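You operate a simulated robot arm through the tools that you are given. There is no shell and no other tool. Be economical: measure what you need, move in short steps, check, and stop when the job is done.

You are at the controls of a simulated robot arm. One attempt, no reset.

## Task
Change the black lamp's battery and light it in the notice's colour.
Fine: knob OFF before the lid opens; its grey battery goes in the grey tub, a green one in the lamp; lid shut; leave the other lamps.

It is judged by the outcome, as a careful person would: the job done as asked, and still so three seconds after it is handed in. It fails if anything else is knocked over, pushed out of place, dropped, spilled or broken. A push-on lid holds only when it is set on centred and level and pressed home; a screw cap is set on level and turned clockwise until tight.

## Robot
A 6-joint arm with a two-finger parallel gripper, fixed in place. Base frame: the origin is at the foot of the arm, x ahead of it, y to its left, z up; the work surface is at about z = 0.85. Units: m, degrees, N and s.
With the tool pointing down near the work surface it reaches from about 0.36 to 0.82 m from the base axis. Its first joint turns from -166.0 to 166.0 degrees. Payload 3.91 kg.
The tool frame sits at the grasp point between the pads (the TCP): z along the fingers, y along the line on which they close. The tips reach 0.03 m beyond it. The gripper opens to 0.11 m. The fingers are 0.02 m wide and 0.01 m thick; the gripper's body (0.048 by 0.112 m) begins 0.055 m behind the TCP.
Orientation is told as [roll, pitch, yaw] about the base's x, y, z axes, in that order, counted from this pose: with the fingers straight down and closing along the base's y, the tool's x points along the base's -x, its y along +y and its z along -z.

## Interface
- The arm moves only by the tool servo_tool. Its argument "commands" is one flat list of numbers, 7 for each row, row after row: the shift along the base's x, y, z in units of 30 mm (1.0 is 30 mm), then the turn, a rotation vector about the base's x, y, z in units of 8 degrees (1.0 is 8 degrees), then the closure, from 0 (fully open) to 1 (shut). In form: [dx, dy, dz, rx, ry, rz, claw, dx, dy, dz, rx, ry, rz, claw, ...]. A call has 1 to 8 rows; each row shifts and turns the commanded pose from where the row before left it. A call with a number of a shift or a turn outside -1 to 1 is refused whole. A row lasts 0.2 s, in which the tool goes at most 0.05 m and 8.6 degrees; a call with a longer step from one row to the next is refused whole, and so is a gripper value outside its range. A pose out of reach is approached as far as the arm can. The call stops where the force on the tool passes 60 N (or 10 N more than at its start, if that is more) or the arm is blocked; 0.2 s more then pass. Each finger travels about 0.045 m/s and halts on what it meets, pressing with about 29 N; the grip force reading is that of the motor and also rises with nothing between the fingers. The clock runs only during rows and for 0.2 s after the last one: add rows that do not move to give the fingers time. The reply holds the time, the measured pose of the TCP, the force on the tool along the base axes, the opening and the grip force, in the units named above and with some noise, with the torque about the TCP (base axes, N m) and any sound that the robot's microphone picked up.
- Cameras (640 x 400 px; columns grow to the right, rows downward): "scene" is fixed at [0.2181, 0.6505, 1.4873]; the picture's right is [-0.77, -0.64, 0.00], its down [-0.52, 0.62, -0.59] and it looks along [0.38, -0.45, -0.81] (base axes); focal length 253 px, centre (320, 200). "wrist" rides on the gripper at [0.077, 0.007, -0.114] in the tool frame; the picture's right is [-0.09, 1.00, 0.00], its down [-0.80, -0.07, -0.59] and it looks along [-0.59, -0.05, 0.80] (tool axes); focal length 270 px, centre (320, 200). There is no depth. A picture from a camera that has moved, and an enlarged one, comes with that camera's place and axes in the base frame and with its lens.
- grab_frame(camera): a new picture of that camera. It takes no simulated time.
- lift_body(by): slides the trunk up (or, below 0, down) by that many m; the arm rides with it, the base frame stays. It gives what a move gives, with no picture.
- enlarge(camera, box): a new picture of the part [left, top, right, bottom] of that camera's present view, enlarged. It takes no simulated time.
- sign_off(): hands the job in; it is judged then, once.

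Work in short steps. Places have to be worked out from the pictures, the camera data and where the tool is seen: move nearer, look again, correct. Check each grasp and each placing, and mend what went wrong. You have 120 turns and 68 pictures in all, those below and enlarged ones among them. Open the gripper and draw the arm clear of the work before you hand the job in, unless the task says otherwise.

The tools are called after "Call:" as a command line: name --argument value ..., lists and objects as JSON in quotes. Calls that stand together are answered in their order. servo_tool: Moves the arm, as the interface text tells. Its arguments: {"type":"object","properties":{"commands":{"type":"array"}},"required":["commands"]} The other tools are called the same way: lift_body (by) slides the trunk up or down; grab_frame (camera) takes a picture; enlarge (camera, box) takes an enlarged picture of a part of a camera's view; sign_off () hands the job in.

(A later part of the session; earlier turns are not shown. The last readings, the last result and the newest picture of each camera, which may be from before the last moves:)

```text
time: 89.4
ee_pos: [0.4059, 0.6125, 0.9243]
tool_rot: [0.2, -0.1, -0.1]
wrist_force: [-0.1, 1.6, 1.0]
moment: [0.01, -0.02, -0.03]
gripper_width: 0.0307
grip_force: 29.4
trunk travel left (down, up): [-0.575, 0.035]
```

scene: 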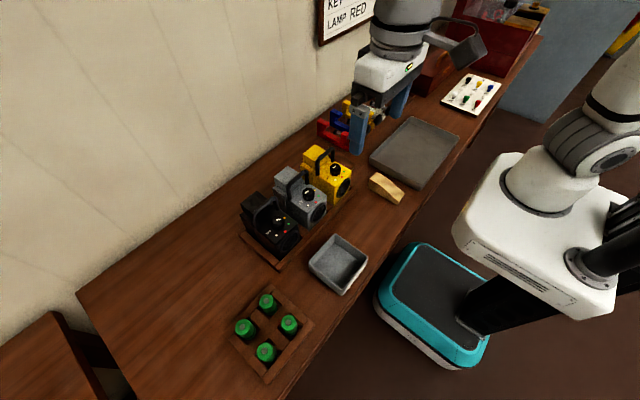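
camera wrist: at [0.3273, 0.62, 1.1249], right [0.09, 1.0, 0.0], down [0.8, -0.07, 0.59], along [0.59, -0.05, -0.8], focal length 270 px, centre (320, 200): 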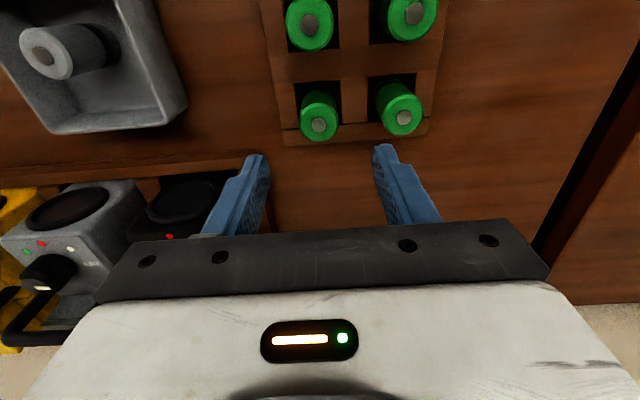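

Gripped at 30.7 mm. Lift straight out and to carry height.

Call:
servo_tool --commands '[0, 0, 0.3, 0, 0, 0, 0.85, 0, 0, 0.7, 0, 0, 0, 0.85, 0, 0, 0.9, 0, 0, 0, 0.85, 0, 0, 1, 0, 0, 0, 0.85, 0, 0, 1, 0, 0, 0, 0.85, 0, 0, 1, 0, 0, 0, 0.85, 0, 0, 1, 0, 0, 0, 0.85, 0, 0, 0.4, 0, 0, 0, 0.85]'

Call:
enlarge --camera "scene" --box '[220, 150, 380, 310]'

```text
time: 91.2
ee_pos: [0.405, 0.6128, 1.1116]
tool_rot: [0.0, 0.0, 0.0]
wrist_force: [-1.1, 0.0, -0.4]
moment: [0.0, 0.02, -0.03]
gripper_width: 0.0305
grip_force: 29.0
trunk travel left (down, up): [-0.575, 0.035]
```

```text
2.50 times, centred on (300, 230) of scene
camera zoom: at [0.2181, 0.6505, 1.4873], right [-0.77, -0.64, 0.0], down [-0.52, 0.62, -0.59], along [0.38, -0.45, -0.81], focal length 632 px, centre (370, 125)
```

zoom: 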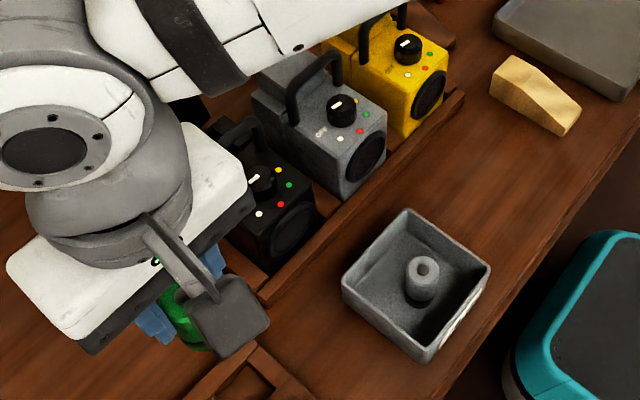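

I carry the green cell to above the well (0.569, 0.478).

Call:
servo_tool --commands '[0.7, -0.56, 0, 0, 0, 0, 0.85, 0.7, -0.56, 0, 0, 0, 0, 0.85, 0.7, -0.56, 0, 0, 0, 0, 0.85, 0.7, -0.56, 0, 0, 0, 0, 0.85, 0.7, -0.56, 0, 0, 0, 0, 0.85, 0.7, -0.56, 0, 0, 0, 0, 0.85, 0.7, -0.56, 0, 0, 0, 0, 0.85, 0.53, -0.56, 0, 0, 0, 0, 0.85]'

Call:
servo_tool --commands '[0, -0.02, -0.5, 0, 0, 0, 0.85, 0, 0, -0.5, 0, 0, 0, 0.85, 0, 0, -0.5, 0, 0, 0, 0.85, 0, 0, 0, 0, 0, 0, 0.85]'

Call:
enlarge --camera "wrist" --box '[200, 60, 440, 240]'

```text
time: 93.0
ee_pos: [0.569, 0.4773, 1.1125]
tool_rot: [0.1, 0.0, 0.0]
wrist_force: [0.5, 0.3, -1.4]
moment: [0.03, 0.03, 0.0]
gripper_width: 0.0309
grip_force: 29.4
trunk travel left (down, up): [-0.575, 0.035]
```

```text
time: 94.0
ee_pos: [0.569, 0.4773, 1.0673]
tool_rot: [0.1, 0.0, 0.0]
wrist_force: [0.2, -0.1, -1.0]
moment: [0.01, 0.01, 0.03]
gripper_width: 0.0307
grip_force: 29.1
trunk travel left (down, up): [-0.575, 0.035]
```

```text
2.22 times, centred on (320, 150) of wrist
camera zoom: at [0.4935, 0.4847, 1.1829], right [0.09, 1.0, 0.0], down [0.8, -0.07, 0.59], along [0.59, -0.05, -0.8], focal length 601 px, centre (320, 311)
```

zoom: 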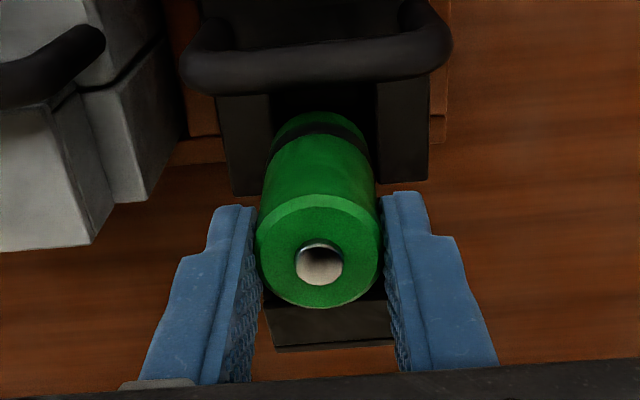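

Cell and well are aligned. I lower it in slowly.

Call:
servo_tool --commands '[0, 0.02, -0.5, 0, 0, 0, 0.85, 0, 0, -0.5, 0, 0, 0, 0.85, 0, 0, -0.5, 0, 0, 0, 0.85, 0, 0, -0.5, 0, 0, 0, 0.85, 0, 0, -0.4, 0, 0, 0, 0.85]'

```text
time: 95.0
ee_pos: [0.573, 0.4812, 1.0151]
tool_rot: [0.6, -0.5, -0.1]
wrist_force: [0.3, 1.1, -2.4]
moment: [-0.07, 0.02, 0.05]
gripper_width: 0.0305
grip_force: 28.9
trunk travel left (down, up): [-0.575, 0.035]
stopped in row 5: the force on the tool passed its limit at 67 N (the readings are from after the stop); the commanded pose is now the measured one
```

It caught at TCP z≈1.01 and deflected toward +x,+y. I raise 6 mm, shift slightly to (0.572, 0.479), and retry gently.

Call:
servo_tool --commands '[0, 0, 0.2, -0.06, 0.06, 0, 0.85, -0.04, -0.07, 0, 0, 0, 0, 0.85, 0, 0, -0.12, 0, 0, 0, 0.85, 0, 0, -0.12, 0, 0, 0, 0.85, 0, 0, -0.12, 0, 0, 0, 0.85]'

```text
time: 96.2
ee_pos: [0.5712, 0.4771, 1.0165]
tool_rot: [0.3, -0.2, 0.0]
wrist_force: [-0.7, -0.7, -1.8]
moment: [-0.01, 0.01, 0.03]
gripper_width: 0.0307
grip_force: 29.4
trunk travel left (down, up): [-0.575, 0.035]
```

Call:
servo_tool --commands '[0, 0, -0.12, 0, 0, 0, 0.85, 0, 0, -0.12, 0, 0, 0, 0.85, 0, 0, -0.12, 0, 0, 0, 0.85, 0, 0, 0, 0, 0, 0, 0.85]'

```text
time: 97.2
ee_pos: [0.5712, 0.4783, 1.0041]
tool_rot: [0.3, -0.3, 0.0]
wrist_force: [0.1, -0.1, -1.1]
moment: [0.01, -0.02, -0.01]
gripper_width: 0.0305
grip_force: 29.2
trunk travel left (down, up): [-0.575, 0.035]
```

It's going in freely now. Continue.

Call:
servo_tool --commands '[0, 0, -0.15, 0, 0, 0, 0.85, 0, 0, -0.15, 0, 0, 0, 0.85, 0, 0, -0.15, 0, 0, 0, 0.85, 0, 0, -0.12, 0, 0, 0, 0.85, 0, 0, 0, 0, 0, 0, 0.85]'

```text
time: 98.4
ee_pos: [0.5711, 0.4777, 0.987]
tool_rot: [0.3, -0.4, -0.1]
wrist_force: [-0.1, -0.4, -1.4]
moment: [-0.02, 0.0, 0.0]
gripper_width: 0.0306
grip_force: 29.3
trunk travel left (down, up): [-0.575, 0.035]
```

Call:
servo_tool --commands '[0, 0, -0.1, 0, 0, 0, 0.85, 0, 0, -0.1, 0, 0, 0, 0.85, 0, 0, -0.1, 0, 0, 0, 0.85, 0, 0, 0, 0, 0, 0, 0.85]'

```text
time: 99.4
ee_pos: [0.57, 0.4773, 0.9871]
tool_rot: [1.0, -0.9, 0.0]
wrist_force: [3.6, 3.9, 51.2]
moment: [-0.88, 0.34, -0.07]
gripper_width: 0.0307
grip_force: 28.2
trunk travel left (down, up): [-0.575, 0.035]
```

Contact at z 0.987 (fingertips may be on the well's walls). I ease up, release, rise, and press the cell's top with closed fingers to check that it's seated (expected top ≈0.973).

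Call:
servo_tool --commands '[0, 0, 0.2, -0.1, 0.1, 0, 0.85, 0, 0, 0, 0, 0, 0, 0.7, 0, 0, 0, 0, 0, 0, 0.55, 0, 0, 0.6, 0, 0, 0, 0.55, 0, 0, 0.9, 0, 0, 0, 0.55, 0, 0, 0.3, 0, 0, 0, 0.8, 0, 0, 0, 0, 0, 0, 1, 0, 0, 0, 0, 0, 0, 1]'

Call:
servo_tool --commands '[0, 0, 0, 0, 0, 0, 1, 0, 0, -0.5, 0, 0, 0, 1, 0, 0, -0.2, 0, 0, 0, 1, 0, 0, -0.12, 0, 0, 0, 1, 0, 0, -0.12, 0, 0, 0, 1, 0, 0, -0.1, 0, 0, 0, 1]'

```text
time: 101.2
ee_pos: [0.5723, 0.4779, 1.0394]
tool_rot: [-0.4, 0.6, 0.1]
wrist_force: [-0.1, 0.0, -0.1]
moment: [0.01, 0.04, 0.01]
gripper_width: 0.0
grip_force: 19.3
trunk travel left (down, up): [-0.575, 0.035]
```

```text
time: 102.6
ee_pos: [0.571, 0.4775, 1.0068]
tool_rot: [-0.3, 0.5, 0.0]
wrist_force: [0.1, -0.5, 0.1]
moment: [0.03, -0.07, 0.0]
gripper_width: 0.0003
grip_force: 28.8
trunk travel left (down, up): [-0.575, 0.035]
```

Call:
servo_tool --commands '[0, 0, -0.1, 0, 0, 0, 1, 0, 0, -0.1, 0, 0, 0, 1, 0, 0, 0, 0, 0, 0, 1]'

```text
time: 103.4
ee_pos: [0.57, 0.4784, 1.0077]
tool_rot: [-0.1, 0.1, -0.2]
wrist_force: [5.9, 2.0, 34.2]
moment: [0.09, -0.25, -0.04]
gripper_width: 0.0
grip_force: 29.1
trunk travel left (down, up): [-0.575, 0.035]
```

Contact at tip z≈0.977 with 34 N: the cell is seated like the old one. Now I go behind the open lid to push it forward and shut.

Call:
servo_tool --commands '[0, 0, 0.9, 0, 0, 0, 1, 0, 0, 0.9, 0, 0, 0, 1, 0.7, 0, 0.1, 0, 0, 0, 1, 0.7, 0, 0, 0, 0, 0, 1, 0.7, 0, 0, 0, 0, 0, 1, 0.7, 0, 0, 0, 0, 0, 1, 0, 0, -0.8, 0, 0, 0, 1, 0, 0, -0.7, 0, 0, 0, 1]'

```text
time: 105.2
ee_pos: [0.6553, 0.476, 1.0279]
tool_rot: [0.3, -0.5, -0.1]
wrist_force: [16.5, 1.3, 51.5]
moment: [0.0, 0.0, -0.16]
gripper_width: 0.0
grip_force: 28.9
trunk travel left (down, up): [-0.575, 0.035]
```

Contact 51 N under the tips: the lid leans farther back than thought. I raise and take one look.

Call:
servo_tool --commands '[0, 0, 0.6, 0, 0, 0, 1, 0, 0, 0.6, 0, 0, 0, 1, 0, 0, 0.3, 0, 0, 0, 1]'

Call:
enlarge --camera "scene" --box '[225, 155, 315, 245]'

```text
time: 106.0
ee_pos: [0.6538, 0.4776, 1.0575]
tool_rot: [-0.6, 0.6, 0.0]
wrist_force: [-0.5, -0.4, 0.0]
moment: [0.0, 0.01, 0.03]
gripper_width: 0.0001
grip_force: 29.0
trunk travel left (down, up): [-0.575, 0.035]
```

```text
4.44 times, centred on (270, 200) of scene
camera zoom: at [0.2181, 0.6505, 1.4873], right [-0.77, -0.64, 0.0], down [-0.52, 0.62, -0.59], along [0.38, -0.45, -0.81], focal length 1123 px, centre (542, 200)
```

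zoom: 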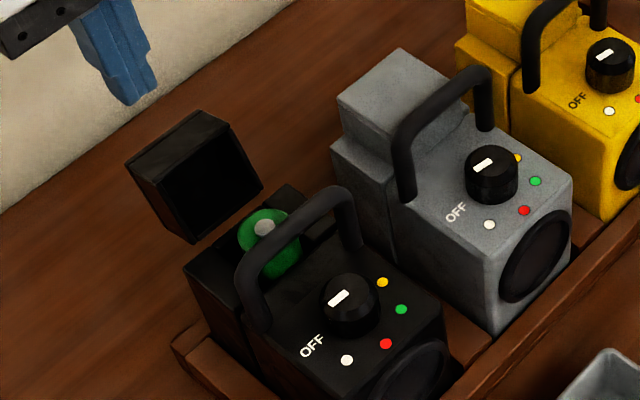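

The lid leans back ~103°, its rear-top corner at x≈0.641, z≈0.998. I try to reach x≈0.668, behind it.

Call:
servo_tool --commands '[0.25, 0, 0, 0, 0, 0, 1, 0.25, 0, 0, 0, 0, 0, 1, 0, 0, 0, 0, 0, 0, 1]'

```text
time: 106.8
ee_pos: [0.6606, 0.4721, 1.0566]
tool_rot: [-0.5, 0.5, -0.1]
wrist_force: [0.3, 0.3, 0.3]
moment: [-0.02, 0.0, -0.01]
gripper_width: 0.0001
grip_force: 28.8
out of reach, approached as far as the arm can: row 1, 2
trunk travel left (down, up): [-0.575, 0.035]
```

Reach limit is ~0.812 m radius; shifting to y≈0.460 (still on the lid) allows x≈0.668.

Call:
servo_tool --commands '[-0.1, -0.55, 0, 0, 0, 0, 1, 0, 0, 0, 0, 0, 0, 1]'

```text
time: 107.4
ee_pos: [0.6582, 0.454, 1.0561]
tool_rot: [-0.4, 0.6, -0.1]
wrist_force: [1.1, -1.0, 0.4]
moment: [0.0, 0.01, -0.02]
gripper_width: 0.0
grip_force: 29.4
trunk travel left (down, up): [-0.575, 0.035]
```

Call:
servo_tool --commands '[0.33, 0.12, 0, 0, 0, 0, 1, 0, 0, 0, 0, 0, 0, 1]'

```text
time: 108.0
ee_pos: [0.6672, 0.4576, 1.0573]
tool_rot: [-0.5, 0.5, 0.0]
wrist_force: [-0.1, 0.7, -1.0]
moment: [0.02, -0.01, 0.02]
gripper_width: 0.0
grip_force: 28.9
trunk travel left (down, up): [-0.575, 0.035]
```

Call:
servo_tool --commands '[0, 0, -0.6, 0, 0, 0, 1, 0, 0, -0.3, 0, 0, 0, 1, 0, 0, -0.2, 0, 0, 0, 1, 0, 0, -0.2, 0, 0, 0, 1, 0, 0, -0.2, 0, 0, 0, 1, 0, 0, -0.2, 0, 0, 0, 1]'

```text
time: 109.4
ee_pos: [0.6689, 0.4567, 1.0052]
tool_rot: [-0.4, 0.6, 0.0]
wrist_force: [0.2, -0.1, 0.1]
moment: [0.0, 0.0, 0.02]
gripper_width: 0.0
grip_force: 29.0
trunk travel left (down, up): [-0.575, 0.035]
```

Clear behind the lid. Now push -x to swing it forward.

Call:
servo_tool --commands '[-0.25, 0, 0, 0, 0, 0, 1, -0.25, 0, 0, 0, 0, 0, 1, -0.25, 0, 0, 0, 0, 0, 1, -0.25, 0, 0, 0, 0, 0, 1, -0.25, 0, 0, 0, 0, 0, 1, -0.25, 0, 0, 0, 0, 0, 1]'

```text
time: 110.8
ee_pos: [0.6329, 0.4581, 1.0146]
tool_rot: [0.3, -0.9, -0.2]
wrist_force: [1.8, 0.4, 1.2]
moment: [-0.06, 0.17, 0.0]
gripper_width: 0.0001
grip_force: 28.7
trunk travel left (down, up): [-0.575, 0.035]
stopped in row 6: the force on the tool passed its limit at 66 N (the readings are from after the stop); the commanded pose is now the measured one
```

The tip pushed too near the hinge. I back off, raise the tips to z≈0.997 for more lever, and push again.

Call:
servo_tool --commands '[0.3, 0, 0, 0, 0, 0, 1, 0, 0, 0.4, -0.05, 0.1, 0, 1, -0.2, 0, 0, 0, 0, 0, 1, -0.2, 0, 0, 0, 0, 0, 1, -0.2, 0, 0, 0, 0, 0, 1, -0.2, 0, 0, 0, 0, 0, 1]'

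```text
time: 112.2
ee_pos: [0.6183, 0.4572, 1.0263]
tool_rot: [-0.2, 0.0, -0.2]
wrist_force: [1.5, -1.8, 3.3]
moment: [-0.03, 0.0, 0.02]
gripper_width: 0.0
grip_force: 29.1
trunk travel left (down, up): [-0.575, 0.035]
```

Force is low and it's moving. I keep pushing forward, drifting y toward centre.

Call:
servo_tool --commands '[-0.2, 0.05, 0, 0, 0, 0, 1, -0.2, 0.05, 0, 0, 0, 0, 1, -0.2, 0.05, 0, 0, 0, 0, 1, -0.2, 0.05, 0, 0, 0, 0, 1, -0.2, 0.05, 0, 0, 0, 0, 1, -0.15, 0.05, 0, 0, 0, 0, 1]'

```text
time: 113.6
ee_pos: [0.5883, 0.4669, 1.0298]
tool_rot: [0.3, -0.4, -0.3]
wrist_force: [32.4, -3.4, 34.2]
moment: [-0.11, -0.67, 0.03]
gripper_width: 0.0
grip_force: 28.4
trunk travel left (down, up): [-0.575, 0.035]
```

The lid is well over; now I lift, move over its front half (x≈0.568), and press down to shut it.

Call:
servo_tool --commands '[0.1, 0, 0.3, 0, 0, 0, 1, 0, 0.2, 0.7, -0.05, 0.05, 0, 1, -0.4, 0.15, 0.2, 0, 0, 0, 1, -0.35, 0, 0, 0, 0, 0, 1, 0, 0, -0.6, 0, 0, 0, 1, 0, 0, -0.3, 0, 0, 0, 1]'

```text
time: 115.0
ee_pos: [0.5632, 0.4781, 1.0396]
tool_rot: [-0.3, 0.1, -0.2]
wrist_force: [-0.5, 4.5, 23.2]
moment: [0.19, 0.16, -0.05]
gripper_width: 0.0002
grip_force: 29.2
trunk travel left (down, up): [-0.575, 0.035]
```

Call:
servo_tool --commands '[0.05, 0, -0.1, 0, 0, 0, 1, 0, 0, -0.1, 0, 0, 0, 1, 0, 0, -0.1, 0, 0, 0, 1, 0, 0, 0, 0, 0, 0, 1]'

```text
time: 115.8
ee_pos: [0.5653, 0.4783, 1.0409]
tool_rot: [0.3, -0.3, -0.1]
wrist_force: [-7.6, -6.4, 24.9]
moment: [-0.27, 0.39, 0.03]
gripper_width: 0.0002
grip_force: 28.6
trunk travel left (down, up): [-0.575, 0.035]
stopped in row 3: the force on the tool passed its limit at 62 N (the readings are from after the stop); the commanded pose is now the measured one
```

Blocked at tip z≈1.011. I raise and use one picture to see the lid.

Call:
servo_tool --commands '[0, 0, 0.5, -0.04, 0.04, 0, 1, 0, 0, 0.8, 0, 0, 0, 0.8, 0, 0, 0, 0, 0, 0, 0.5]'

Call:
enlarge --camera "wrist" --box '[180, 0, 460, 240]'

```text
time: 116.5
ee_pos: [0.5669, 0.4813, 1.0729]
tool_rot: [-0.4, 0.2, -0.1]
wrist_force: [-0.3, -0.8, -0.4]
moment: [0.01, 0.0, 0.01]
gripper_width: 0.0494
grip_force: 0.0
trunk travel left (down, up): [-0.575, 0.035]
```

```text
1.67 times, centred on (320, 120) of wrist
camera zoom: at [0.4919, 0.49, 1.188], right [0.09, 1.0, -0.01], down [0.8, -0.07, 0.59], along [0.59, -0.06, -0.81], focal length 450 px, centre (320, 333)
```

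zoom: 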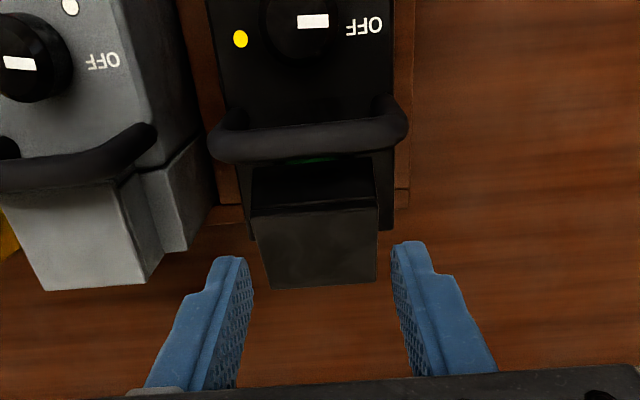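

The lid is stuck ~20° open: its front wall catches the cell, which stands too far forward in the well (lid centre is x≈0.575, cell ≈0.570). I'll put one finger in the gap behind the handle again, lower this time, and push the cell rearward.

Call:
servo_tool --commands '[0.11, -0.01, 0.4, 0.03, -0.03, -0.94, 0.227, 0.11, -0.01, 0.3, 0, 0, -0.94, 0.227, 0.11, -0.01, 0, 0, 0, -0.94, 0.227, 0.11, -0.01, 0, 0, 0, -0.94, 0.227, 0.11, 0, 0, 0, 0, -0.94, 0.227, 0.11, 0, 0, 0, 0, -0.94, 0.227, 0.11, 0, 0, 0, 0, -0.94, 0.227, 0.11, 0, 0, 0, 0, -0.94, 0.227]'

Call:
servo_tool --commands '[0, 0, 0, 0, 0, -0.94, 0.227, 0, 0, 0, 0, 0, -0.94, 0.227, 0, 0, 0, 0, 0, -0.94, 0.227, 0, 0, 0, 0, 0, -0.9, 0.227, 0, 0, 0, 0, 0, 0, 0.227]'

```text
time: 118.3
ee_pos: [0.5945, 0.479, 1.0954]
tool_rot: [0.0, 0.0, -60.4]
wrist_force: [0.1, 0.1, 0.1]
moment: [0.0, -0.04, -0.02]
gripper_width: 0.085
grip_force: 0.1
trunk travel left (down, up): [-0.575, 0.035]
```

```text
time: 119.5
ee_pos: [0.5944, 0.4797, 1.0937]
tool_rot: [-0.1, 0.0, -90.2]
wrist_force: [-0.7, 0.0, 0.5]
moment: [0.0, -0.02, 0.0]
gripper_width: 0.0851
grip_force: 0.0
trunk travel left (down, up): [-0.575, 0.035]
```

Descend with the front finger in the gap, watching force.

Call:
servo_tool --commands '[-0.02, -0.02, -0.8, 0, 0, 0, 0.227, 0, 0, -0.8, 0, 0, 0, 0.227, 0, 0, -0.7, 0, 0, 0, 0.227, 0, 0, -0.3, 0, 0, 0, 0.227, 0, 0, -0.2, 0, 0, 0, 0.227, 0, 0, -0.2, 0, 0, 0, 0.227]'

```text
time: 121.0
ee_pos: [0.5918, 0.4779, 1.0162]
tool_rot: [0.6, 0.6, -90.1]
wrist_force: [-1.8, 3.0, 58.0]
moment: [-0.33, 3.75, -0.01]
gripper_width: 0.0861
grip_force: 0.7
trunk travel left (down, up): [-0.575, 0.035]
```

The finger's thicker part meets the handle bar here, so it can't go lower. Instead I raise 5 mm and push the lid fully open again, then re-centre the cell from above.

Call:
servo_tool --commands '[0.05, 0, 0.25, -0.05, 0, 0, 0.227, 0.2, 0, 0, 0, 0, 0, 0.227, 0.25, 0, 0, 0, 0, 0, 0.227, 0.3, 0, 0, 0, 0, 0, 0.227, 0.3, 0, 0.05, 0, 0, 0, 0.227, 0.3, 0, 0.05, 0, 0, 0, 0.227, 0.3, 0, 0.05, 0, 0, 0, 0.227, 0.3, 0, 0.05, 0, 0, 0, 0.227]'

```text
time: 122.8
ee_pos: [0.6508, 0.4764, 1.028]
tool_rot: [0.6, 0.1, -90.0]
wrist_force: [0.8, 2.4, 54.3]
moment: [0.18, 3.07, -0.25]
gripper_width: 0.0848
grip_force: 0.0
trunk travel left (down, up): [-0.575, 0.035]
```

Similar to before; raise straight up while nudging +x.

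Call:
servo_tool --commands '[0, 0, 0.3, -0.07, 0, 0, 0.227, 0.05, 0, 0.5, 0, 0, 0, 0.227, 0, 0, 0.8, 0, 0, 0, 0.227, 0, 0, 0.6, 0, 0, 0, 0.227]'

Call:
enlarge --camera "scene" --box '[225, 155, 315, 245]'

```text
time: 123.8
ee_pos: [0.6494, 0.4732, 1.0827]
tool_rot: [-0.1, -1.0, -90.2]
wrist_force: [-0.3, -0.1, 0.4]
moment: [-0.03, 0.03, -0.03]
gripper_width: 0.0848
grip_force: 0.0
out of reach, approached as far as the arm can: row 4
trunk travel left (down, up): [-0.575, 0.035]
```

```text
4.44 times, centred on (270, 200) of scene
camera zoom: at [0.2181, 0.6505, 1.4873], right [-0.77, -0.64, 0.0], down [-0.52, 0.62, -0.59], along [0.38, -0.45, -0.81], focal length 1123 px, centre (542, 200)
```

zoom: 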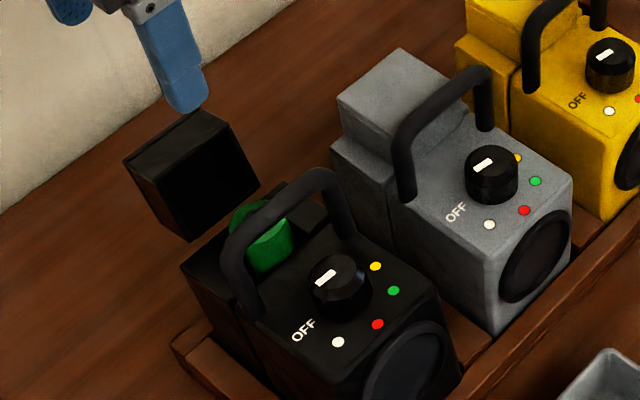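

The lid stands open again, but the dots show the lamp's rear is back up on the rear rail (as at t=46 s). No pictures remain, so I rely on touch: I'll straddle the open lid with the fingers (66 mm apart) behind the lamp and push its rear shoulders forward as before. First rotate to yaw 0.

Call:
servo_tool --commands '[-0.05, 0, 0, 0, 0.1, 0.94, 0.4, 0, 0, 0, 0, 0, 0.94, 0.4, 0, 0, 0, 0, 0, 0.94, 0.4, 0, 0, 0, 0, 0, 0.94, 0.4, 0, 0, 0, 0, 0, 0.94, 0.4, 0, 0, 0, 0, 0, 0.94, 0.4, 0, 0, 0, 0, 0, 0.94, 0.4, 0, 0, 0, 0, 0, 0.94, 0.4]'

Call:
servo_tool --commands '[0, 0, 0, 0, 0, 0.94, 0.4, 0, 0, 0, 0, 0, 0.94, 0.4, 0, 0, 0, 0, 0, 0.94, 0.4, 0, 0, 0, 0, 0, 0.94, 0.4, 0, 0, 0, 0, 0, 0, 0.4]'

```text
time: 125.5
ee_pos: [0.6479, 0.4754, 1.0836]
tool_rot: [-0.8, -1.0, -29.8]
wrist_force: [0.0, -0.4, -0.3]
moment: [0.02, -0.02, 0.04]
gripper_width: 0.0661
grip_force: 0.1
trunk travel left (down, up): [-0.575, 0.035]
```

```text
time: 126.8
ee_pos: [0.6495, 0.4752, 1.0829]
tool_rot: [-0.9, -0.9, 0.3]
wrist_force: [0.6, 0.2, -0.3]
moment: [0.0, 0.0, -0.02]
gripper_width: 0.0659
grip_force: 0.1
trunk travel left (down, up): [-0.575, 0.035]
```

Call:
servo_tool --commands '[0, 0, -0.6, 0.11, 0.11, -0.04, 0.4, 0, 0, -0.6, 0, 0, 0, 0.4, 0, 0, -0.6, 0, 0, 0, 0.4, 0, 0, -0.6, 0, 0, 0, 0.4, 0, 0, -0.6, 0, 0, 0, 0.4, 0, 0, -0.5, 0, 0, 0, 0.4, 0, 0, -0.4, 0, 0, 0, 0.4]'

```text
time: 128.3
ee_pos: [0.6509, 0.4758, 0.9653]
tool_rot: [0.0, 0.0, -0.3]
wrist_force: [-0.6, -0.7, -0.8]
moment: [0.0, 0.04, 0.02]
gripper_width: 0.0658
grip_force: 0.0
trunk travel left (down, up): [-0.575, 0.035]
```

Free on both sides of the lid. Push forward.

Call:
servo_tool --commands '[-0.3, 0, 0, 0, 0, 0, 0.4, -0.3, 0, 0, 0, 0, 0, 0.4, -0.25, 0, 0, 0, 0, 0, 0.4, -0.2, 0, 0, 0, 0, 0, 0.4, -0.2, 0, 0, 0, 0, 0, 0.4, -0.15, 0, 0, 0, 0, 0, 0.4]'

```text
time: 129.8
ee_pos: [0.6068, 0.4753, 0.9671]
tool_rot: [-0.1, -0.1, -0.2]
wrist_force: [2.7, -0.6, 0.4]
moment: [-0.09, -0.01, 0.01]
gripper_width: 0.0662
grip_force: 0.1
trunk travel left (down, up): [-0.575, 0.035]
```

Call:
servo_tool --commands '[-0.12, 0, 0, 0, 0, 0, 0.4, -0.12, 0, 0, 0, 0, 0, 0.4, -0.08, 0, 0, 0, 0, 0, 0.4, 0, 0, 0, 0, 0, 0, 0.4]'

```text
time: 130.8
ee_pos: [0.5968, 0.4751, 0.9647]
tool_rot: [0.0, 0.1, -0.2]
wrist_force: [2.2, 0.0, 0.4]
moment: [0.05, 0.0, -0.02]
gripper_width: 0.066
grip_force: 0.0
trunk travel left (down, up): [-0.575, 0.035]
```

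2 mm more for margin, then back off, rise, and touch the rear shoulders from above to verify they're at z≈0.957 (flat) rather than ≈0.97.

Call:
servo_tool --commands '[-0.07, 0, 0, 0, 0, 0, 0.4, 0.4, 0, 0, 0, 0, 0, 0.4, 0.6, 0, 0, 0, 0, 0, 0.4, 0, 0, 0.8, 0, 0, 0, 0.4, 0, 0.05, 0.8, 0, 0, 0, 0.4, -0.8, 0.04, 0, 0, 0, 0, 0.4, -0.75, 0, 0, 0, 0, 0, 0.4]'

Call:
servo_tool --commands '[0, 0, -0.3, 0, 0, 0, 0.4, 0, 0, -0.12, 0, 0, 0, 0.4, 0, 0, -0.12, 0, 0, 0, 0.4, 0, 0, -0.1, 0, 0, 0, 0.4]'

```text
time: 132.3
ee_pos: [0.5792, 0.4777, 1.0131]
tool_rot: [0.1, -0.1, -0.1]
wrist_force: [-0.2, 0.3, 0.8]
moment: [0.04, -0.04, 0.05]
gripper_width: 0.0659
grip_force: 0.1
trunk travel left (down, up): [-0.575, 0.035]
```

```text
time: 133.3
ee_pos: [0.5787, 0.4781, 0.9946]
tool_rot: [-0.1, 0.0, -0.2]
wrist_force: [0.4, 0.4, 0.4]
moment: [0.01, -0.03, -0.01]
gripper_width: 0.0661
grip_force: 0.0
trunk travel left (down, up): [-0.575, 0.035]
```

No contact down to tip z 0.965, so the lamp is flat again. Now I centre over the cell (x≈0.570) and grip it.

Call:
servo_tool --commands '[-0.28, 0, -0.12, 0, 0, 0, 0.4, 0, 0, 0, 0, 0, 0, 0.6, 0, 0, 0, 0, 0, 0, 0.85, 0, 0, 0, 0, 0, 0, 0.85, 0, 0, 0, 0, 0, 0, 0.85]'

```text
time: 134.6
ee_pos: [0.5692, 0.4777, 0.9911]
tool_rot: [0.0, 0.0, -0.2]
wrist_force: [-0.8, -0.6, 0.9]
moment: [-0.03, -0.03, 0.04]
gripper_width: 0.0309
grip_force: 29.2
trunk travel left (down, up): [-0.575, 0.035]
```

Gripped. Lift it out of the well, shift +5.5 mm rearward, and lower again carefully.

Call:
servo_tool --commands '[0, 0, 0.2, 0, 0, 0, 0.85, 0, 0, 0.5, 0, 0, 0, 0.85, 0, 0, 0.6, 0, 0, 0, 0.85, 0, 0, 0.5, 0, 0, 0, 0.85, 0.18, 0, 0, 0, 0, 0, 0.85, 0, 0, -0.3, 0, 0, 0, 0.85, 0, 0, 0, 0, 0, 0, 0.85]'

Call:
servo_tool --commands '[0, 0, -0.15, 0, 0, 0, 0.85, 0, 0, -0.15, 0, 0, 0, 0.85, 0, 0, -0.15, 0, 0, 0, 0.85, 0, 0, -0.15, 0, 0, 0, 0.85]'

```text
time: 136.2
ee_pos: [0.5755, 0.4778, 1.0362]
tool_rot: [-0.1, 0.0, -0.2]
wrist_force: [0.1, -0.9, -0.2]
moment: [0.0, -0.03, -0.02]
gripper_width: 0.0308
grip_force: 28.9
trunk travel left (down, up): [-0.575, 0.035]
```

```text
time: 137.2
ee_pos: [0.5749, 0.4774, 1.0195]
tool_rot: [0.0, 0.0, -0.2]
wrist_force: [-1.8, 0.2, -0.7]
moment: [-0.01, 0.07, 0.0]
gripper_width: 0.0306
grip_force: 28.6
trunk travel left (down, up): [-0.575, 0.035]
```

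Entering with only a light rear touch (−1.8 N). Continue down.

Call:
servo_tool --commands '[-0.03, 0, -0.15, 0, 0, 0, 0.85, 0, 0, -0.15, 0, 0, 0, 0.85, 0, 0, -0.15, 0, 0, 0, 0.85, 0, 0, -0.15, 0, 0, 0, 0.85, 0, 0, -0.15, 0, 0, 0, 0.85, 0, 0, -0.1, 0, 0, 0, 0.85]'

```text
time: 138.6
ee_pos: [0.5745, 0.4784, 0.9926]
tool_rot: [-0.1, 0.0, -0.2]
wrist_force: [-1.5, -0.1, 0.0]
moment: [-0.04, 0.05, 0.0]
gripper_width: 0.0306
grip_force: 28.8
trunk travel left (down, up): [-0.575, 0.035]
```

Lower the last 2 mm, release, rise clear and head behind the lid (y≈0.458, x≈0.667).

Call:
servo_tool --commands '[0, 0, -0.07, 0, 0, 0, 0.85, 0, 0, 0, 0, 0, 0, 0.7, 0, 0, 0, 0, 0, 0, 0.55, 0, 0, 0.6, 0, 0, 0, 0.55, 0, 0, 0.9, 0, 0, 0, 0.6, 0, -0.2, 0.7, 0, 0, 0, 0.8, 0.6, -0.25, 0, 0, 0, 0, 1, 0.6, -0.2, 0, 0, 0, 0, 1]'

Call:
servo_tool --commands '[0.7, 0, 0, 0, 0, 0, 1, 0.7, 0, 0, 0, 0, 0, 1, 0.5, 0, -0.1, 0, 0, 0, 1, 0, 0, 0, 0, 0, 0, 1]'

```text
time: 140.3
ee_pos: [0.6108, 0.4586, 1.0571]
tool_rot: [0.0, 0.1, -0.2]
wrist_force: [-0.1, 0.0, -0.3]
moment: [-0.02, 0.03, 0.0]
gripper_width: 0.0001
grip_force: 24.5
trunk travel left (down, up): [-0.575, 0.035]
```

```text
time: 141.3
ee_pos: [0.6669, 0.457, 1.0546]
tool_rot: [0.0, 0.0, -0.1]
wrist_force: [-0.6, -0.7, -0.4]
moment: [0.03, 0.0, 0.02]
gripper_width: 0.0
grip_force: 28.9
trunk travel left (down, up): [-0.575, 0.035]
```

Now down behind the lid to tip z≈0.977, then push it gently past upright.

Call:
servo_tool --commands '[0, 0, -0.5, 0, 0, 0, 1, 0, 0, -0.5, 0, 0, 0, 1, 0, 0, -0.4, 0, 0, 0, 1, 0, 0, -0.2, 0, 0, 0, 1, -0.25, 0, 0, 0, 0, 0, 1, -0.25, 0, 0, 0, 0, 0, 1, -0.2, 0, 0, 0, 0, 0, 1, -0.15, 0, 0.1, 0, 0, 0, 1]'

```text
time: 143.2
ee_pos: [0.6414, 0.4575, 1.0091]
tool_rot: [-0.1, 0.1, -0.1]
wrist_force: [-0.1, -0.8, 0.1]
moment: [0.0, 0.0, 0.0]
gripper_width: 0.0
grip_force: 29.4
trunk travel left (down, up): [-0.575, 0.035]
```

Call:
servo_tool --commands '[0.1, 0, 0.3, 0, 0, 0, 1, 0, 0, 0.3, 0, 0, 0, 1, -0.2, 0, 0, 0, 0, 0, 1, -0.2, 0.05, 0, 0, 0, 0, 1, -0.2, 0.05, 0, 0, 0, 0, 1, -0.2, 0.05, 0, 0, 0, 0, 1, -0.2, 0.05, 0, 0, 0, 0, 1]'

```text
time: 144.8
ee_pos: [0.6137, 0.4652, 1.0253]
tool_rot: [0.1, 0.1, -0.1]
wrist_force: [1.0, -1.0, 1.5]
moment: [-0.01, 0.04, -0.02]
gripper_width: 0.0
grip_force: 29.6
trunk travel left (down, up): [-0.575, 0.035]
```

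Call:
servo_tool --commands '[-0.2, 0.08, 0, 0, 0, 0, 1, -0.2, 0.08, 0, 0, 0, 0, 1, -0.2, 0.08, 0, 0, 0, 0, 1, -0.2, 0.08, 0, 0, 0, 0, 1, -0.15, 0, 0, 0, 0, 0, 1]'

```text
time: 145.9
ee_pos: [0.5846, 0.4751, 1.026]
tool_rot: [0.1, 0.0, -0.1]
wrist_force: [0.0, -0.2, 0.1]
moment: [-0.01, -0.03, 0.04]
gripper_width: 0.0
grip_force: 29.2
trunk travel left (down, up): [-0.575, 0.035]
```

No resistance this time — the lid seems to have fallen over the cell. I lift a bit, move to x≈0.567, and press down.

Call:
servo_tool --commands '[0, 0.05, 0.8, 0, 0, 0, 1, -0.5, 0.05, 0, 0, 0, 0, 1, 0, 0, -0.6, 0, 0, 0, 1, 0, 0, -0.2, 0, 0, 0, 1, 0, 0, -0.1, 0, 0, 0, 1, 0, 0, -0.1, 0, 0, 0, 1]'

```text
time: 147.3
ee_pos: [0.5727, 0.4767, 1.0246]
tool_rot: [0.2, -0.3, -0.2]
wrist_force: [-0.7, 0.2, 19.9]
moment: [0.0, 0.26, -0.07]
gripper_width: 0.0
grip_force: 28.5
trunk travel left (down, up): [-0.575, 0.035]
```

Call:
servo_tool --commands '[-0.1, 0.03, -0.1, 0, 0, 0, 1, 0, 0, -0.1, 0, 0, 0, 1, 0, 0, -0.1, 0, 0, 0, 1, 0, 0, 0, 0, 0, 0, 1]'

```text
time: 148.2
ee_pos: [0.5721, 0.4773, 1.0243]
tool_rot: [0.7, -1.2, -0.3]
wrist_force: [-3.6, -8.6, 23.3]
moment: [-0.25, 0.26, 0.15]
gripper_width: 0.0
grip_force: 29.6
trunk travel left (down, up): [-0.575, 0.035]
stopped in row 4: the force on the tool passed its limit at 61 N (the readings are from after the stop); the commanded pose is now the measured one
```

Stops at tip z 0.9945. To tell whether it's flat, I touch the lid near its front (x≈0.557) and then its rear (x≈0.595) lightly and compare heights.

Call:
servo_tool --commands '[0, 0, 0.3, -0.09, 0.15, 0.04, 1, -0.4, 0, 0, 0, 0, 0, 1, 0, 0, -0.2, 0, 0, 0, 1, 0, 0, -0.06, 0, 0, 0, 1, 0, 0, -0.06, 0, 0, 0, 1]'

Call:
servo_tool --commands '[0, 0, 0.3, 0, 0, 0, 1, 0.5, 0, 0, 0, 0, 0, 1, 0.75, 0, 0, 0, 0, 0, 1, 0, 0, -0.25, 0, 0, 0, 1, 0, 0, -0.1, 0, 0, 0, 1, 0, 0, -0.06, 0, 0, 0, 1, 0, 0, -0.06, 0, 0, 0, 1]'

```text
time: 149.4
ee_pos: [0.559, 0.4805, 1.0259]
tool_rot: [0.3, -0.1, 0.2]
wrist_force: [2.5, 4.5, 38.3]
moment: [0.14, 0.34, -0.11]
gripper_width: 0.0
grip_force: 28.8
trunk travel left (down, up): [-0.575, 0.035]
```

```text
time: 151.0
ee_pos: [0.5956, 0.4785, 1.0139]
tool_rot: [-0.1, 0.4, 0.2]
wrist_force: [0.2, 0.4, 1.2]
moment: [0.05, 0.01, 0.01]
gripper_width: 0.0002
grip_force: 29.2
trunk travel left (down, up): [-0.575, 0.035]
```

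Front is at 0.996 and the rear is lower than 0.984: the lid is still ~10° ajar (was 20°). I press firmly at the very front edge for more leverage.

Call:
servo_tool --commands '[0, 0, 0.5, 0, -0.05, -0.03, 1, -0.6, 0, 0, 0, 0, 0, 1, -0.67, 0, 0, 0, 0, 0, 1, 0, 0, -0.1, 0, 0, 0, 1, 0, 0, -0.12, 0, 0, 0, 1, 0, 0, -0.12, 0, 0, 0, 1, 0, 0, -0.12, 0, 0, 0, 1, 0, 0, -0.12, 0, 0, 0, 1]'

```text
time: 152.8
ee_pos: [0.5622, 0.4805, 1.0271]
tool_rot: [0.7, -0.8, -0.3]
wrist_force: [-4.6, -9.0, 28.7]
moment: [-0.26, 0.4, 0.2]
gripper_width: 0.0001
grip_force: 28.8
trunk travel left (down, up): [-0.575, 0.035]
stopped in row 8: the force on the tool passed its limit at 62 N (the readings are from after the stop); the commanded pose is now the measured one
```

Readings are ambiguous: the contacts (0.994–0.997) may actually be a flat, closed lid with the lamp a bit farther forward than I assume (rear edge ≈0.585, so my "rear" touch missed it). I repeat light touches at x=0.553 and x=0.577.

Call:
servo_tool --commands '[0, 0, 0.25, -0.09, 0.1, 0.03, 1, -0.3, -0.07, 0, 0, 0, 0, 1, 0, 0, -0.15, 0, 0, 0, 1, 0, 0, -0.08, 0, 0, 0, 1, 0, 0, -0.08, 0, 0, 0, 1, 0, 0, 0, 0, 0, 0, 1]'

Call:
servo_tool --commands '[0, 0, 0.31, 0, 0, 0, 1, 0.4, 0, 0, 0, 0, 0, 1, 0.4, 0, 0, 0, 0, 0, 1, 0, 0, -0.15, 0, 0, 0, 1, 0, 0, -0.08, 0, 0, 0, 1, 0, 0, -0.08, 0, 0, 0, 1, 0, 0, 0, 0, 0, 0, 1]'

Call:
servo_tool --commands '[0, 0, -0.08, 0, 0, 0, 1, 0, 0, -0.08, 0, 0, 0, 1, 0, 0, 0, 0, 0, 0, 1]'

```text
time: 154.2
ee_pos: [0.5519, 0.4805, 1.0257]
tool_rot: [0.2, -0.3, 0.1]
wrist_force: [2.3, 0.7, 42.1]
moment: [-0.01, 0.34, -0.05]
gripper_width: 0.0002
grip_force: 28.6
trunk travel left (down, up): [-0.575, 0.035]
```

```text
time: 155.8
ee_pos: [0.5753, 0.4787, 1.0266]
tool_rot: [0.2, -0.2, 0.1]
wrist_force: [-0.5, -0.1, 45.1]
moment: [-0.04, 0.46, -0.12]
gripper_width: 0.0001
grip_force: 28.8
trunk travel left (down, up): [-0.575, 0.035]
```

```text
time: 156.4
ee_pos: [0.5815, 0.4806, 1.0249]
tool_rot: [0.7, -0.7, 0.0]
wrist_force: [0.4, -0.4, 23.4]
moment: [0.01, 0.3, 0.04]
gripper_width: 0.0
grip_force: 29.3
trunk travel left (down, up): [-0.575, 0.035]
stopped in row 3: the force on the tool passed its limit at 60 N (the readings are from after the stop); the commanded pose is now the measured one
```

All touches give the same height (0.996) at x 0.552–0.58: the lid is lying flat and shut. One more touch near its +y edge (beyond the cell's radius) confirms it's the lid; then I go up over the knob with yaw −22.5°.

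Call:
servo_tool --commands '[0, 0, 0.31, -0.09, 0.09, 0, 1, -0.5, 0.65, 0, 0, 0, 0, 1, 0, 0, -0.12, 0, 0, 0, 1, 0, 0, -0.08, 0, 0, 0, 1, 0, 0, -0.08, 0, 0, 0, 1, 0, 0, 0, 0, 0, 0, 1]'

Call:
servo_tool --commands '[0, 0, 0.8, 0, 0, 0, 1, 0, 0, 0.8, 0, 0, -0.94, 0.8, -0.7, -0.2, 0, 0, 0, -0.94, 0.62, -0.8, -0.2, 0, 0, 0, -0.93, 0.62, -0.7, -0.2, 0, 0, 0, 0, 0.62, 0, 0, 0, 0, 0, 0, 0.62]'

```text
time: 157.8
ee_pos: [0.5644, 0.4998, 1.0248]
tool_rot: [-0.3, 0.2, 0.1]
wrist_force: [4.5, -3.1, 16.0]
moment: [-0.11, 0.02, 0.0]
gripper_width: 0.0001
grip_force: 29.0
trunk travel left (down, up): [-0.575, 0.035]
```

```text
time: 159.2
ee_pos: [0.4977, 0.4838, 1.0701]
tool_rot: [-0.4, 0.5, -22.5]
wrist_force: [0.6, 0.3, 0.0]
moment: [0.0, -0.02, 0.03]
gripper_width: 0.0415
grip_force: 0.0
trunk travel left (down, up): [-0.575, 0.035]
```

Lid confirmed (contact 0.995 at y=0.50). Now descend astride the knob and close.

Call:
servo_tool --commands '[0.03, -0.09, -0.6, 0.05, -0.06, 0, 0.62, 0, 0, -0.7, 0, 0, 0, 0.62, 0, 0, -0.7, 0, 0, 0, 0.62, 0, 0, -0.4, 0, 0, 0, 0.62, 0, 0, -0.15, 0, 0, 0, 0.62, 0, 0, 0, 0, 0, 0, 0.62]'

```text
time: 160.0
ee_pos: [0.5008, 0.482, 1.0293]
tool_rot: [1.5, -0.5, -22.3]
wrist_force: [-8.6, -10.9, 27.9]
moment: [-0.52, 0.42, 0.33]
gripper_width: 0.0424
grip_force: 0.7
trunk travel left (down, up): [-0.575, 0.035]
stopped in row 4: the force on the tool passed its limit at 72 N (the readings are from after the stop); the commanded pose is now the measured one
```

Contact with the handle bar: the lamp evidently sits ~12–13 mm farther forward than before (it was already flat when I pushed). So the knob is near x≈0.493. I lift, shift −x 12 mm, descend slowly and close.

Call:
servo_tool --commands '[0, 0, 0.7, -0.1, 0.06, 0, 0.62, -0.41, -0.03, 0.6, -0.09, 0, 0, 0.62, 0, 0, 0, 0, 0, 0, 0.62, 0, 0, -0.6, 0, 0, 0, 0.62, 0, 0, -0.5, 0, 0, 0, 0.62, 0, 0, -0.4, 0, 0, 0, 0.62, 0, 0, -0.3, 0, 0, 0, 0.62]'

Call:
servo_tool --commands '[0, 0, -0.2, 0, 0, 0, 0.62, 0, 0, -0.2, 0, 0, 0, 0.62, 0, 0, -0.15, 0, 0, 0, 0.62, 0, 0, -0.12, 0, 0, 0, 0.62]'

```text
time: 161.6
ee_pos: [0.4912, 0.483, 1.0084]
tool_rot: [-0.5, -0.5, -22.4]
wrist_force: [-0.9, 0.5, -0.5]
moment: [0.0, 0.0, 0.01]
gripper_width: 0.0417
grip_force: 0.1
trunk travel left (down, up): [-0.575, 0.035]
```

```text
time: 162.5
ee_pos: [0.4915, 0.4853, 1.0038]
tool_rot: [0.7, -0.9, -22.4]
wrist_force: [-6.6, -4.5, 26.6]
moment: [-0.78, 0.7, -0.09]
gripper_width: 0.046
grip_force: 3.4
trunk travel left (down, up): [-0.575, 0.035]
stopped in row 4: the force on the tool passed its limit at 65 N (the readings are from after the stop); the commanded pose is now the measured one
```

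The −y finger landed on the knob's rim: the knob is ~6–7 mm farther to −y. I raise, shift, open to 50 mm, descend and close.

Call:
servo_tool --commands '[0, 0, 0.6, -0.09, 0.11, 0, 0.545, -0.13, -0.2, 0, 0, 0, 0, 0.545, 0, 0, 0, 0, 0, 0, 0.545, 0, 0, -0.4, 0, 0, 0, 0.545, 0, 0, -0.3, 0, 0, 0, 0.545, 0, 0, -0.2, 0, 0, 0, 0.545, 0, 0, -0.1, 0, 0, 0, 0.545]'

Call:
servo_tool --commands '[0, 0, 0, 0, 0, 0, 0.65, 0, 0, 0, 0, 0, 0, 0.75, 0, 0, 0, 0, 0, 0, 0.85, 0, 0, 0, 0, 0, 0, 0.85, 0, 0, 0, 0, 0, 0, 0.85]'

```text
time: 163.9
ee_pos: [0.4913, 0.4818, 1.0035]
tool_rot: [0.3, -0.7, -22.5]
wrist_force: [-5.8, -6.7, 28.1]
moment: [-0.97, 0.74, -0.04]
gripper_width: 0.0548
grip_force: 4.3
trunk travel left (down, up): [-0.575, 0.035]
stopped in row 6: the force on the tool passed its limit at 68 N (the readings are from after the stop); the commanded pose is now the measured one
```

```text
time: 165.1
ee_pos: [0.4917, 0.4775, 1.0022]
tool_rot: [0.3, -0.6, -22.5]
wrist_force: [-3.4, -22.2, 39.9]
moment: [-1.57, 0.6, 0.24]
gripper_width: 0.0316
grip_force: 28.6
trunk travel left (down, up): [-0.575, 0.035]
```

I now hold something 31.6 mm wide (the knob), but the lamp top here is ~14 mm high (tips rest at 0.972) — consistent with the lamp's front edge having ridden up on the front rail. Holding the knob, I lift its front 6 mm, shift +x 12 mm, and lower it into the slot.

Call:
servo_tool --commands '[0, 0, 0.15, 0, 0, 0, 0.85, 0, 0, 0.2, 0, 0, 0, 0.85, 0.13, 0, 0, 0, 0, 0, 0.85, 0.13, 0, 0, 0, 0, 0, 0.85, 0.14, 0.03, 0, 0, 0, 0, 0.85, 0, 0, 0, 0, 0, 0, 0.85]'

Call:
servo_tool --commands '[0, 0, -0.15, 0, 0, 0, 0.85, 0, 0, -0.15, 0, 0, 0, 0.85, 0, 0, -0.15, 0, 0, 0, 0.85, 0, 0, 0, 0, 0, 0, 0.85]'

```text
time: 166.5
ee_pos: [0.5051, 0.4831, 1.0096]
tool_rot: [0.0, -0.3, -22.5]
wrist_force: [-2.1, -6.0, -7.1]
moment: [-0.81, 0.34, 0.06]
gripper_width: 0.0325
grip_force: 28.8
trunk travel left (down, up): [-0.575, 0.035]
```

```text
time: 167.5
ee_pos: [0.5051, 0.4794, 1.0024]
tool_rot: [0.4, -0.5, -22.4]
wrist_force: [-3.8, -24.4, 40.1]
moment: [-1.33, 1.19, 0.22]
gripper_width: 0.0313
grip_force: 29.5
trunk travel left (down, up): [-0.575, 0.035]
```

The strong −y push suggests the lamp's +y edge is riding on the left rail. I lift 9 mm, shift −y 5 mm, and lower again.

Call:
servo_tool --commands '[0, 0, 0.2, 0, 0, 0, 0.85, 0, 0, 0.2, 0, 0, 0, 0.85, 0, -0.1, 0, 0, 0, 0, 0.85, 0, -0.08, 0, 0, 0, 0, 0.85, 0, 0, 0, 0, 0, 0, 0.85]'

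Call:
servo_tool --commands '[0, 0, -0.15, 0, 0, 0, 0.85, 0, 0, -0.15, 0, 0, 0, 0.85, 0, 0, -0.12, 0, 0, 0, 0.85, 0, 0, -0.1, 0, 0, 0, 0.85, 0, 0, 0, 0, 0, 0, 0.85]'

```text
time: 168.7
ee_pos: [0.5059, 0.4784, 1.0069]
tool_rot: [0.1, -0.4, -22.5]
wrist_force: [-0.8, -2.8, -7.1]
moment: [-0.41, 0.21, 0.1]
gripper_width: 0.0305
grip_force: 28.9
trunk travel left (down, up): [-0.575, 0.035]
```

```text
time: 169.9
ee_pos: [0.5062, 0.4767, 1.0017]
tool_rot: [0.9, -0.8, -22.5]
wrist_force: [15.9, 3.1, 56.4]
moment: [-1.2, 0.82, 0.14]
gripper_width: 0.0315
grip_force: 29.0
trunk travel left (down, up): [-0.575, 0.035]
```

Now it pushes +x with 16 N: the front still catches the front rail. Lift, shift another 7 mm +x, and lower.

Call:
servo_tool --commands '[0, 0, 0.3, -0.06, 0.04, 0, 0.85, 0, 0, 0.2, 0, 0, 0, 0.85, 0.12, 0, 0, 0, 0, 0, 0.85, 0.12, 0.03, 0, 0, 0, 0, 0.85, 0, 0, 0, 0, 0, 0, 0.85]'

Call:
servo_tool --commands '[0, 0, -0.15, 0, 0, 0, 0.85, 0, 0, -0.15, 0, 0, 0, 0.85, 0, 0, -0.12, 0, 0, 0, 0.85, 0, 0, -0.1, 0, 0, 0, 0.85, 0, 0, 0, 0, 0, 0, 0.85]'

```text
time: 171.1
ee_pos: [0.5138, 0.4777, 1.0063]
tool_rot: [-0.8, -0.3, -22.4]
wrist_force: [-1.2, -6.0, -7.2]
moment: [-1.01, 0.4, 0.13]
gripper_width: 0.0306
grip_force: 28.5
trunk travel left (down, up): [-0.575, 0.035]
```

```text
time: 172.3
ee_pos: [0.5093, 0.4786, 0.9941]
tool_rot: [-0.5, -0.5, -22.4]
wrist_force: [-17.6, -10.2, 21.9]
moment: [-1.16, 0.37, 0.13]
gripper_width: 0.0301
grip_force: 28.4
trunk travel left (down, up): [-0.575, 0.035]
```

It dropped: z 0.994, now pushing −x (17 N), so it overshot slightly rearward. I ease −x 5 mm while lowering a little more.

Call:
servo_tool --commands '[-0.1, 0, 0, 0, 0, 0, 0.85, -0.08, -0.02, -0.06, 0, 0, 0, 0.85, 0, 0, -0.06, 0, 0, 0, 0.85, 0, 0, 0, 0, 0, 0, 0.85]'

```text
time: 173.3
ee_pos: [0.5046, 0.4774, 0.9903]
tool_rot: [-0.4, -0.3, -22.3]
wrist_force: [-8.5, -4.1, 16.3]
moment: [-0.29, -0.52, 0.03]
gripper_width: 0.0298
grip_force: 28.9
trunk travel left (down, up): [-0.575, 0.035]
```

TCP is at (0.5046, 0.4774, 0.990) — exactly the original knob-grip pose, so the lamp is seated in its place. Now turn the knob 45° counter-clockwise, regrip, and 45° more, to red.

Call:
servo_tool --commands '[-0.03, 0, 0.03, 0, 0, 0.8, 0.85, 0, 0, 0, 0, 0, 0.8, 0.85, 0, 0, 0, 0, 0, 0.8, 0.85, 0, 0, 0, 0, 0, 0.8, 0.85, 0, 0, 0, 0, 0, 0.8, 0.85, 0, 0, 0, 0, 0, 0.8, 0.85, 0, 0, 0, 0, 0, 0.8, 0.85, 0, 0, 0, 0, 0, 0, 0.85]'

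Call:
servo_tool --commands '[0, 0, 0, 0, 0, 0, 0.64, 0, 0, 0, 0, 0, 0, 0.64, 0, 0, 0, 0, 0, -0.94, 0.64, 0, 0, 0, 0, 0, -0.94, 0.64, 0, 0, 0, 0, 0, -0.94, 0.64, 0, 0, 0, 0, 0, -0.94, 0.64, 0, 0, 0, 0, 0, -0.94, 0.64, 0, 0, 0, 0, 0, -0.93, 0.64]'

Call:
servo_tool --commands '[0, 0, 0, 0, 0, 0, 0.75, 0, 0, 0, 0, 0, 0, 0.85, 0, 0, 0, 0, 0, 0, 0.85, 0, 0, 0, 0, 0, 0, 0.85]'

Call:
servo_tool --commands '[0, 0, 0, 0, 0, 0.8, 0.85, 0, 0, 0, 0, 0, 0.8, 0.85, 0, 0, 0, 0, 0, 0.8, 0.85, 0, 0, 0, 0, 0, 0.8, 0.85, 0, 0, 0, 0, 0, 0.8, 0.85, 0, 0, 0, 0, 0, 0.8, 0.85, 0, 0, 0, 0, 0, 0.8, 0.85, 0, 0, 0, 0, 0, 0, 0.85]'

```text
time: 175.1
ee_pos: [0.5047, 0.479, 0.9894]
tool_rot: [-0.6, -0.4, 22.5]
wrist_force: [-10.7, 4.5, 4.0]
moment: [0.75, 0.65, 0.01]
gripper_width: 0.0298
grip_force: 28.8
trunk travel left (down, up): [-0.575, 0.035]
```

```text
time: 176.9
ee_pos: [0.5045, 0.4793, 0.9902]
tool_rot: [-0.5, -0.4, -22.8]
wrist_force: [-2.0, 0.3, 0.2]
moment: [-0.01, -0.03, 0.08]
gripper_width: 0.0394
grip_force: 0.0
trunk travel left (down, up): [-0.575, 0.035]
```

```text
time: 177.9
ee_pos: [0.5058, 0.4787, 0.9896]
tool_rot: [-0.5, -0.5, -22.7]
wrist_force: [-1.7, -6.6, 0.8]
moment: [-0.42, 0.18, 0.01]
gripper_width: 0.0304
grip_force: 29.5
trunk travel left (down, up): [-0.575, 0.035]
```

```text
time: 179.7
ee_pos: [0.5067, 0.4791, 0.9894]
tool_rot: [-0.6, -0.2, 22.2]
wrist_force: [-4.8, 1.0, -0.7]
moment: [0.15, 0.76, -0.02]
gripper_width: 0.0303
grip_force: 29.0
trunk travel left (down, up): [-0.575, 0.035]
```

Both turns went cleanly (≈89.7° total → red). I release, rise, return to yaw 0, and re-touch the lid at front (x≈0.565) and rear (x≈0.588).

Call:
servo_tool --commands '[0, 0, 0, 0, 0, 0, 0.64, 0, 0, 0, 0, 0, 0, 0.62, 0, 0, 0.6, 0, 0, 0, 0.62, 0, 0, 1, 0.07, 0.02, -0.9, 0.8, 0, 0, 1, 0, 0, -0.9, 1, 0.9, 0, 0, 0, 0, -0.97, 1, 1, 0, 0, 0, 0, 0, 1, 0.05, 0, 0, 0, 0, 0, 1]'

Call:
servo_tool --commands '[0, 0, -0.8, 0, 0, 0, 1, 0, 0, -0.3, 0, 0, 0, 1, 0, 0, -0.12, 0, 0, 0, 1, 0, 0, -0.1, 0, 0, 0, 1, 0, 0, -0.08, 0, 0, 0, 1, 0, 0, 0, 0, 0, 0, 1]'

```text
time: 181.5
ee_pos: [0.5649, 0.4779, 1.0674]
tool_rot: [0.1, -0.4, -0.1]
wrist_force: [-0.4, 0.2, 1.3]
moment: [-0.04, -0.02, 0.04]
gripper_width: 0.0
grip_force: 28.8
trunk travel left (down, up): [-0.575, 0.035]
```

```text
time: 182.9
ee_pos: [0.5649, 0.4781, 1.0247]
tool_rot: [-0.1, -0.4, -0.2]
wrist_force: [-0.4, -0.4, -0.8]
moment: [0.01, -0.04, 0.03]
gripper_width: 0.0
grip_force: 29.3
trunk travel left (down, up): [-0.575, 0.035]
```

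No contact yet at 0.995 — lower than before, as expected for a shut lid. Continue to touch here, then at the rear.

Call:
servo_tool --commands '[0, 0, -0.08, 0, 0, 0, 1, 0, 0, -0.07, 0, 0, 0, 1, 0, 0, -0.07, 0, 0, 0, 1, 0, 0, 0, 0, 0, 0, 1]'

Call:
servo_tool --commands '[0, 0, 0.4, 0, 0, 0, 1, 0.5, 0, 0, 0, 0, 0, 1, 0.3, 0, 0, 0, 0, 0, 1, 0, 0, -0.3, 0, 0, 0, 1, 0, 0, -0.1, 0, 0, 0, 1, 0, 0, -0.07, 0, 0, 0, 1, 0, 0, 0, 0, 0, 0, 1]'

```text
time: 183.9
ee_pos: [0.5652, 0.4782, 1.0221]
tool_rot: [0.3, -0.7, -0.1]
wrist_force: [0.7, 3.4, 16.3]
moment: [0.07, 0.03, -0.05]
gripper_width: 0.0
grip_force: 29.2
trunk travel left (down, up): [-0.575, 0.035]
```

```text
time: 185.5
ee_pos: [0.5877, 0.4785, 1.0226]
tool_rot: [0.5, -0.8, -0.1]
wrist_force: [6.4, -0.4, 32.4]
moment: [-0.02, -0.11, 0.11]
gripper_width: 0.0
grip_force: 29.7
trunk travel left (down, up): [-0.575, 0.035]
```

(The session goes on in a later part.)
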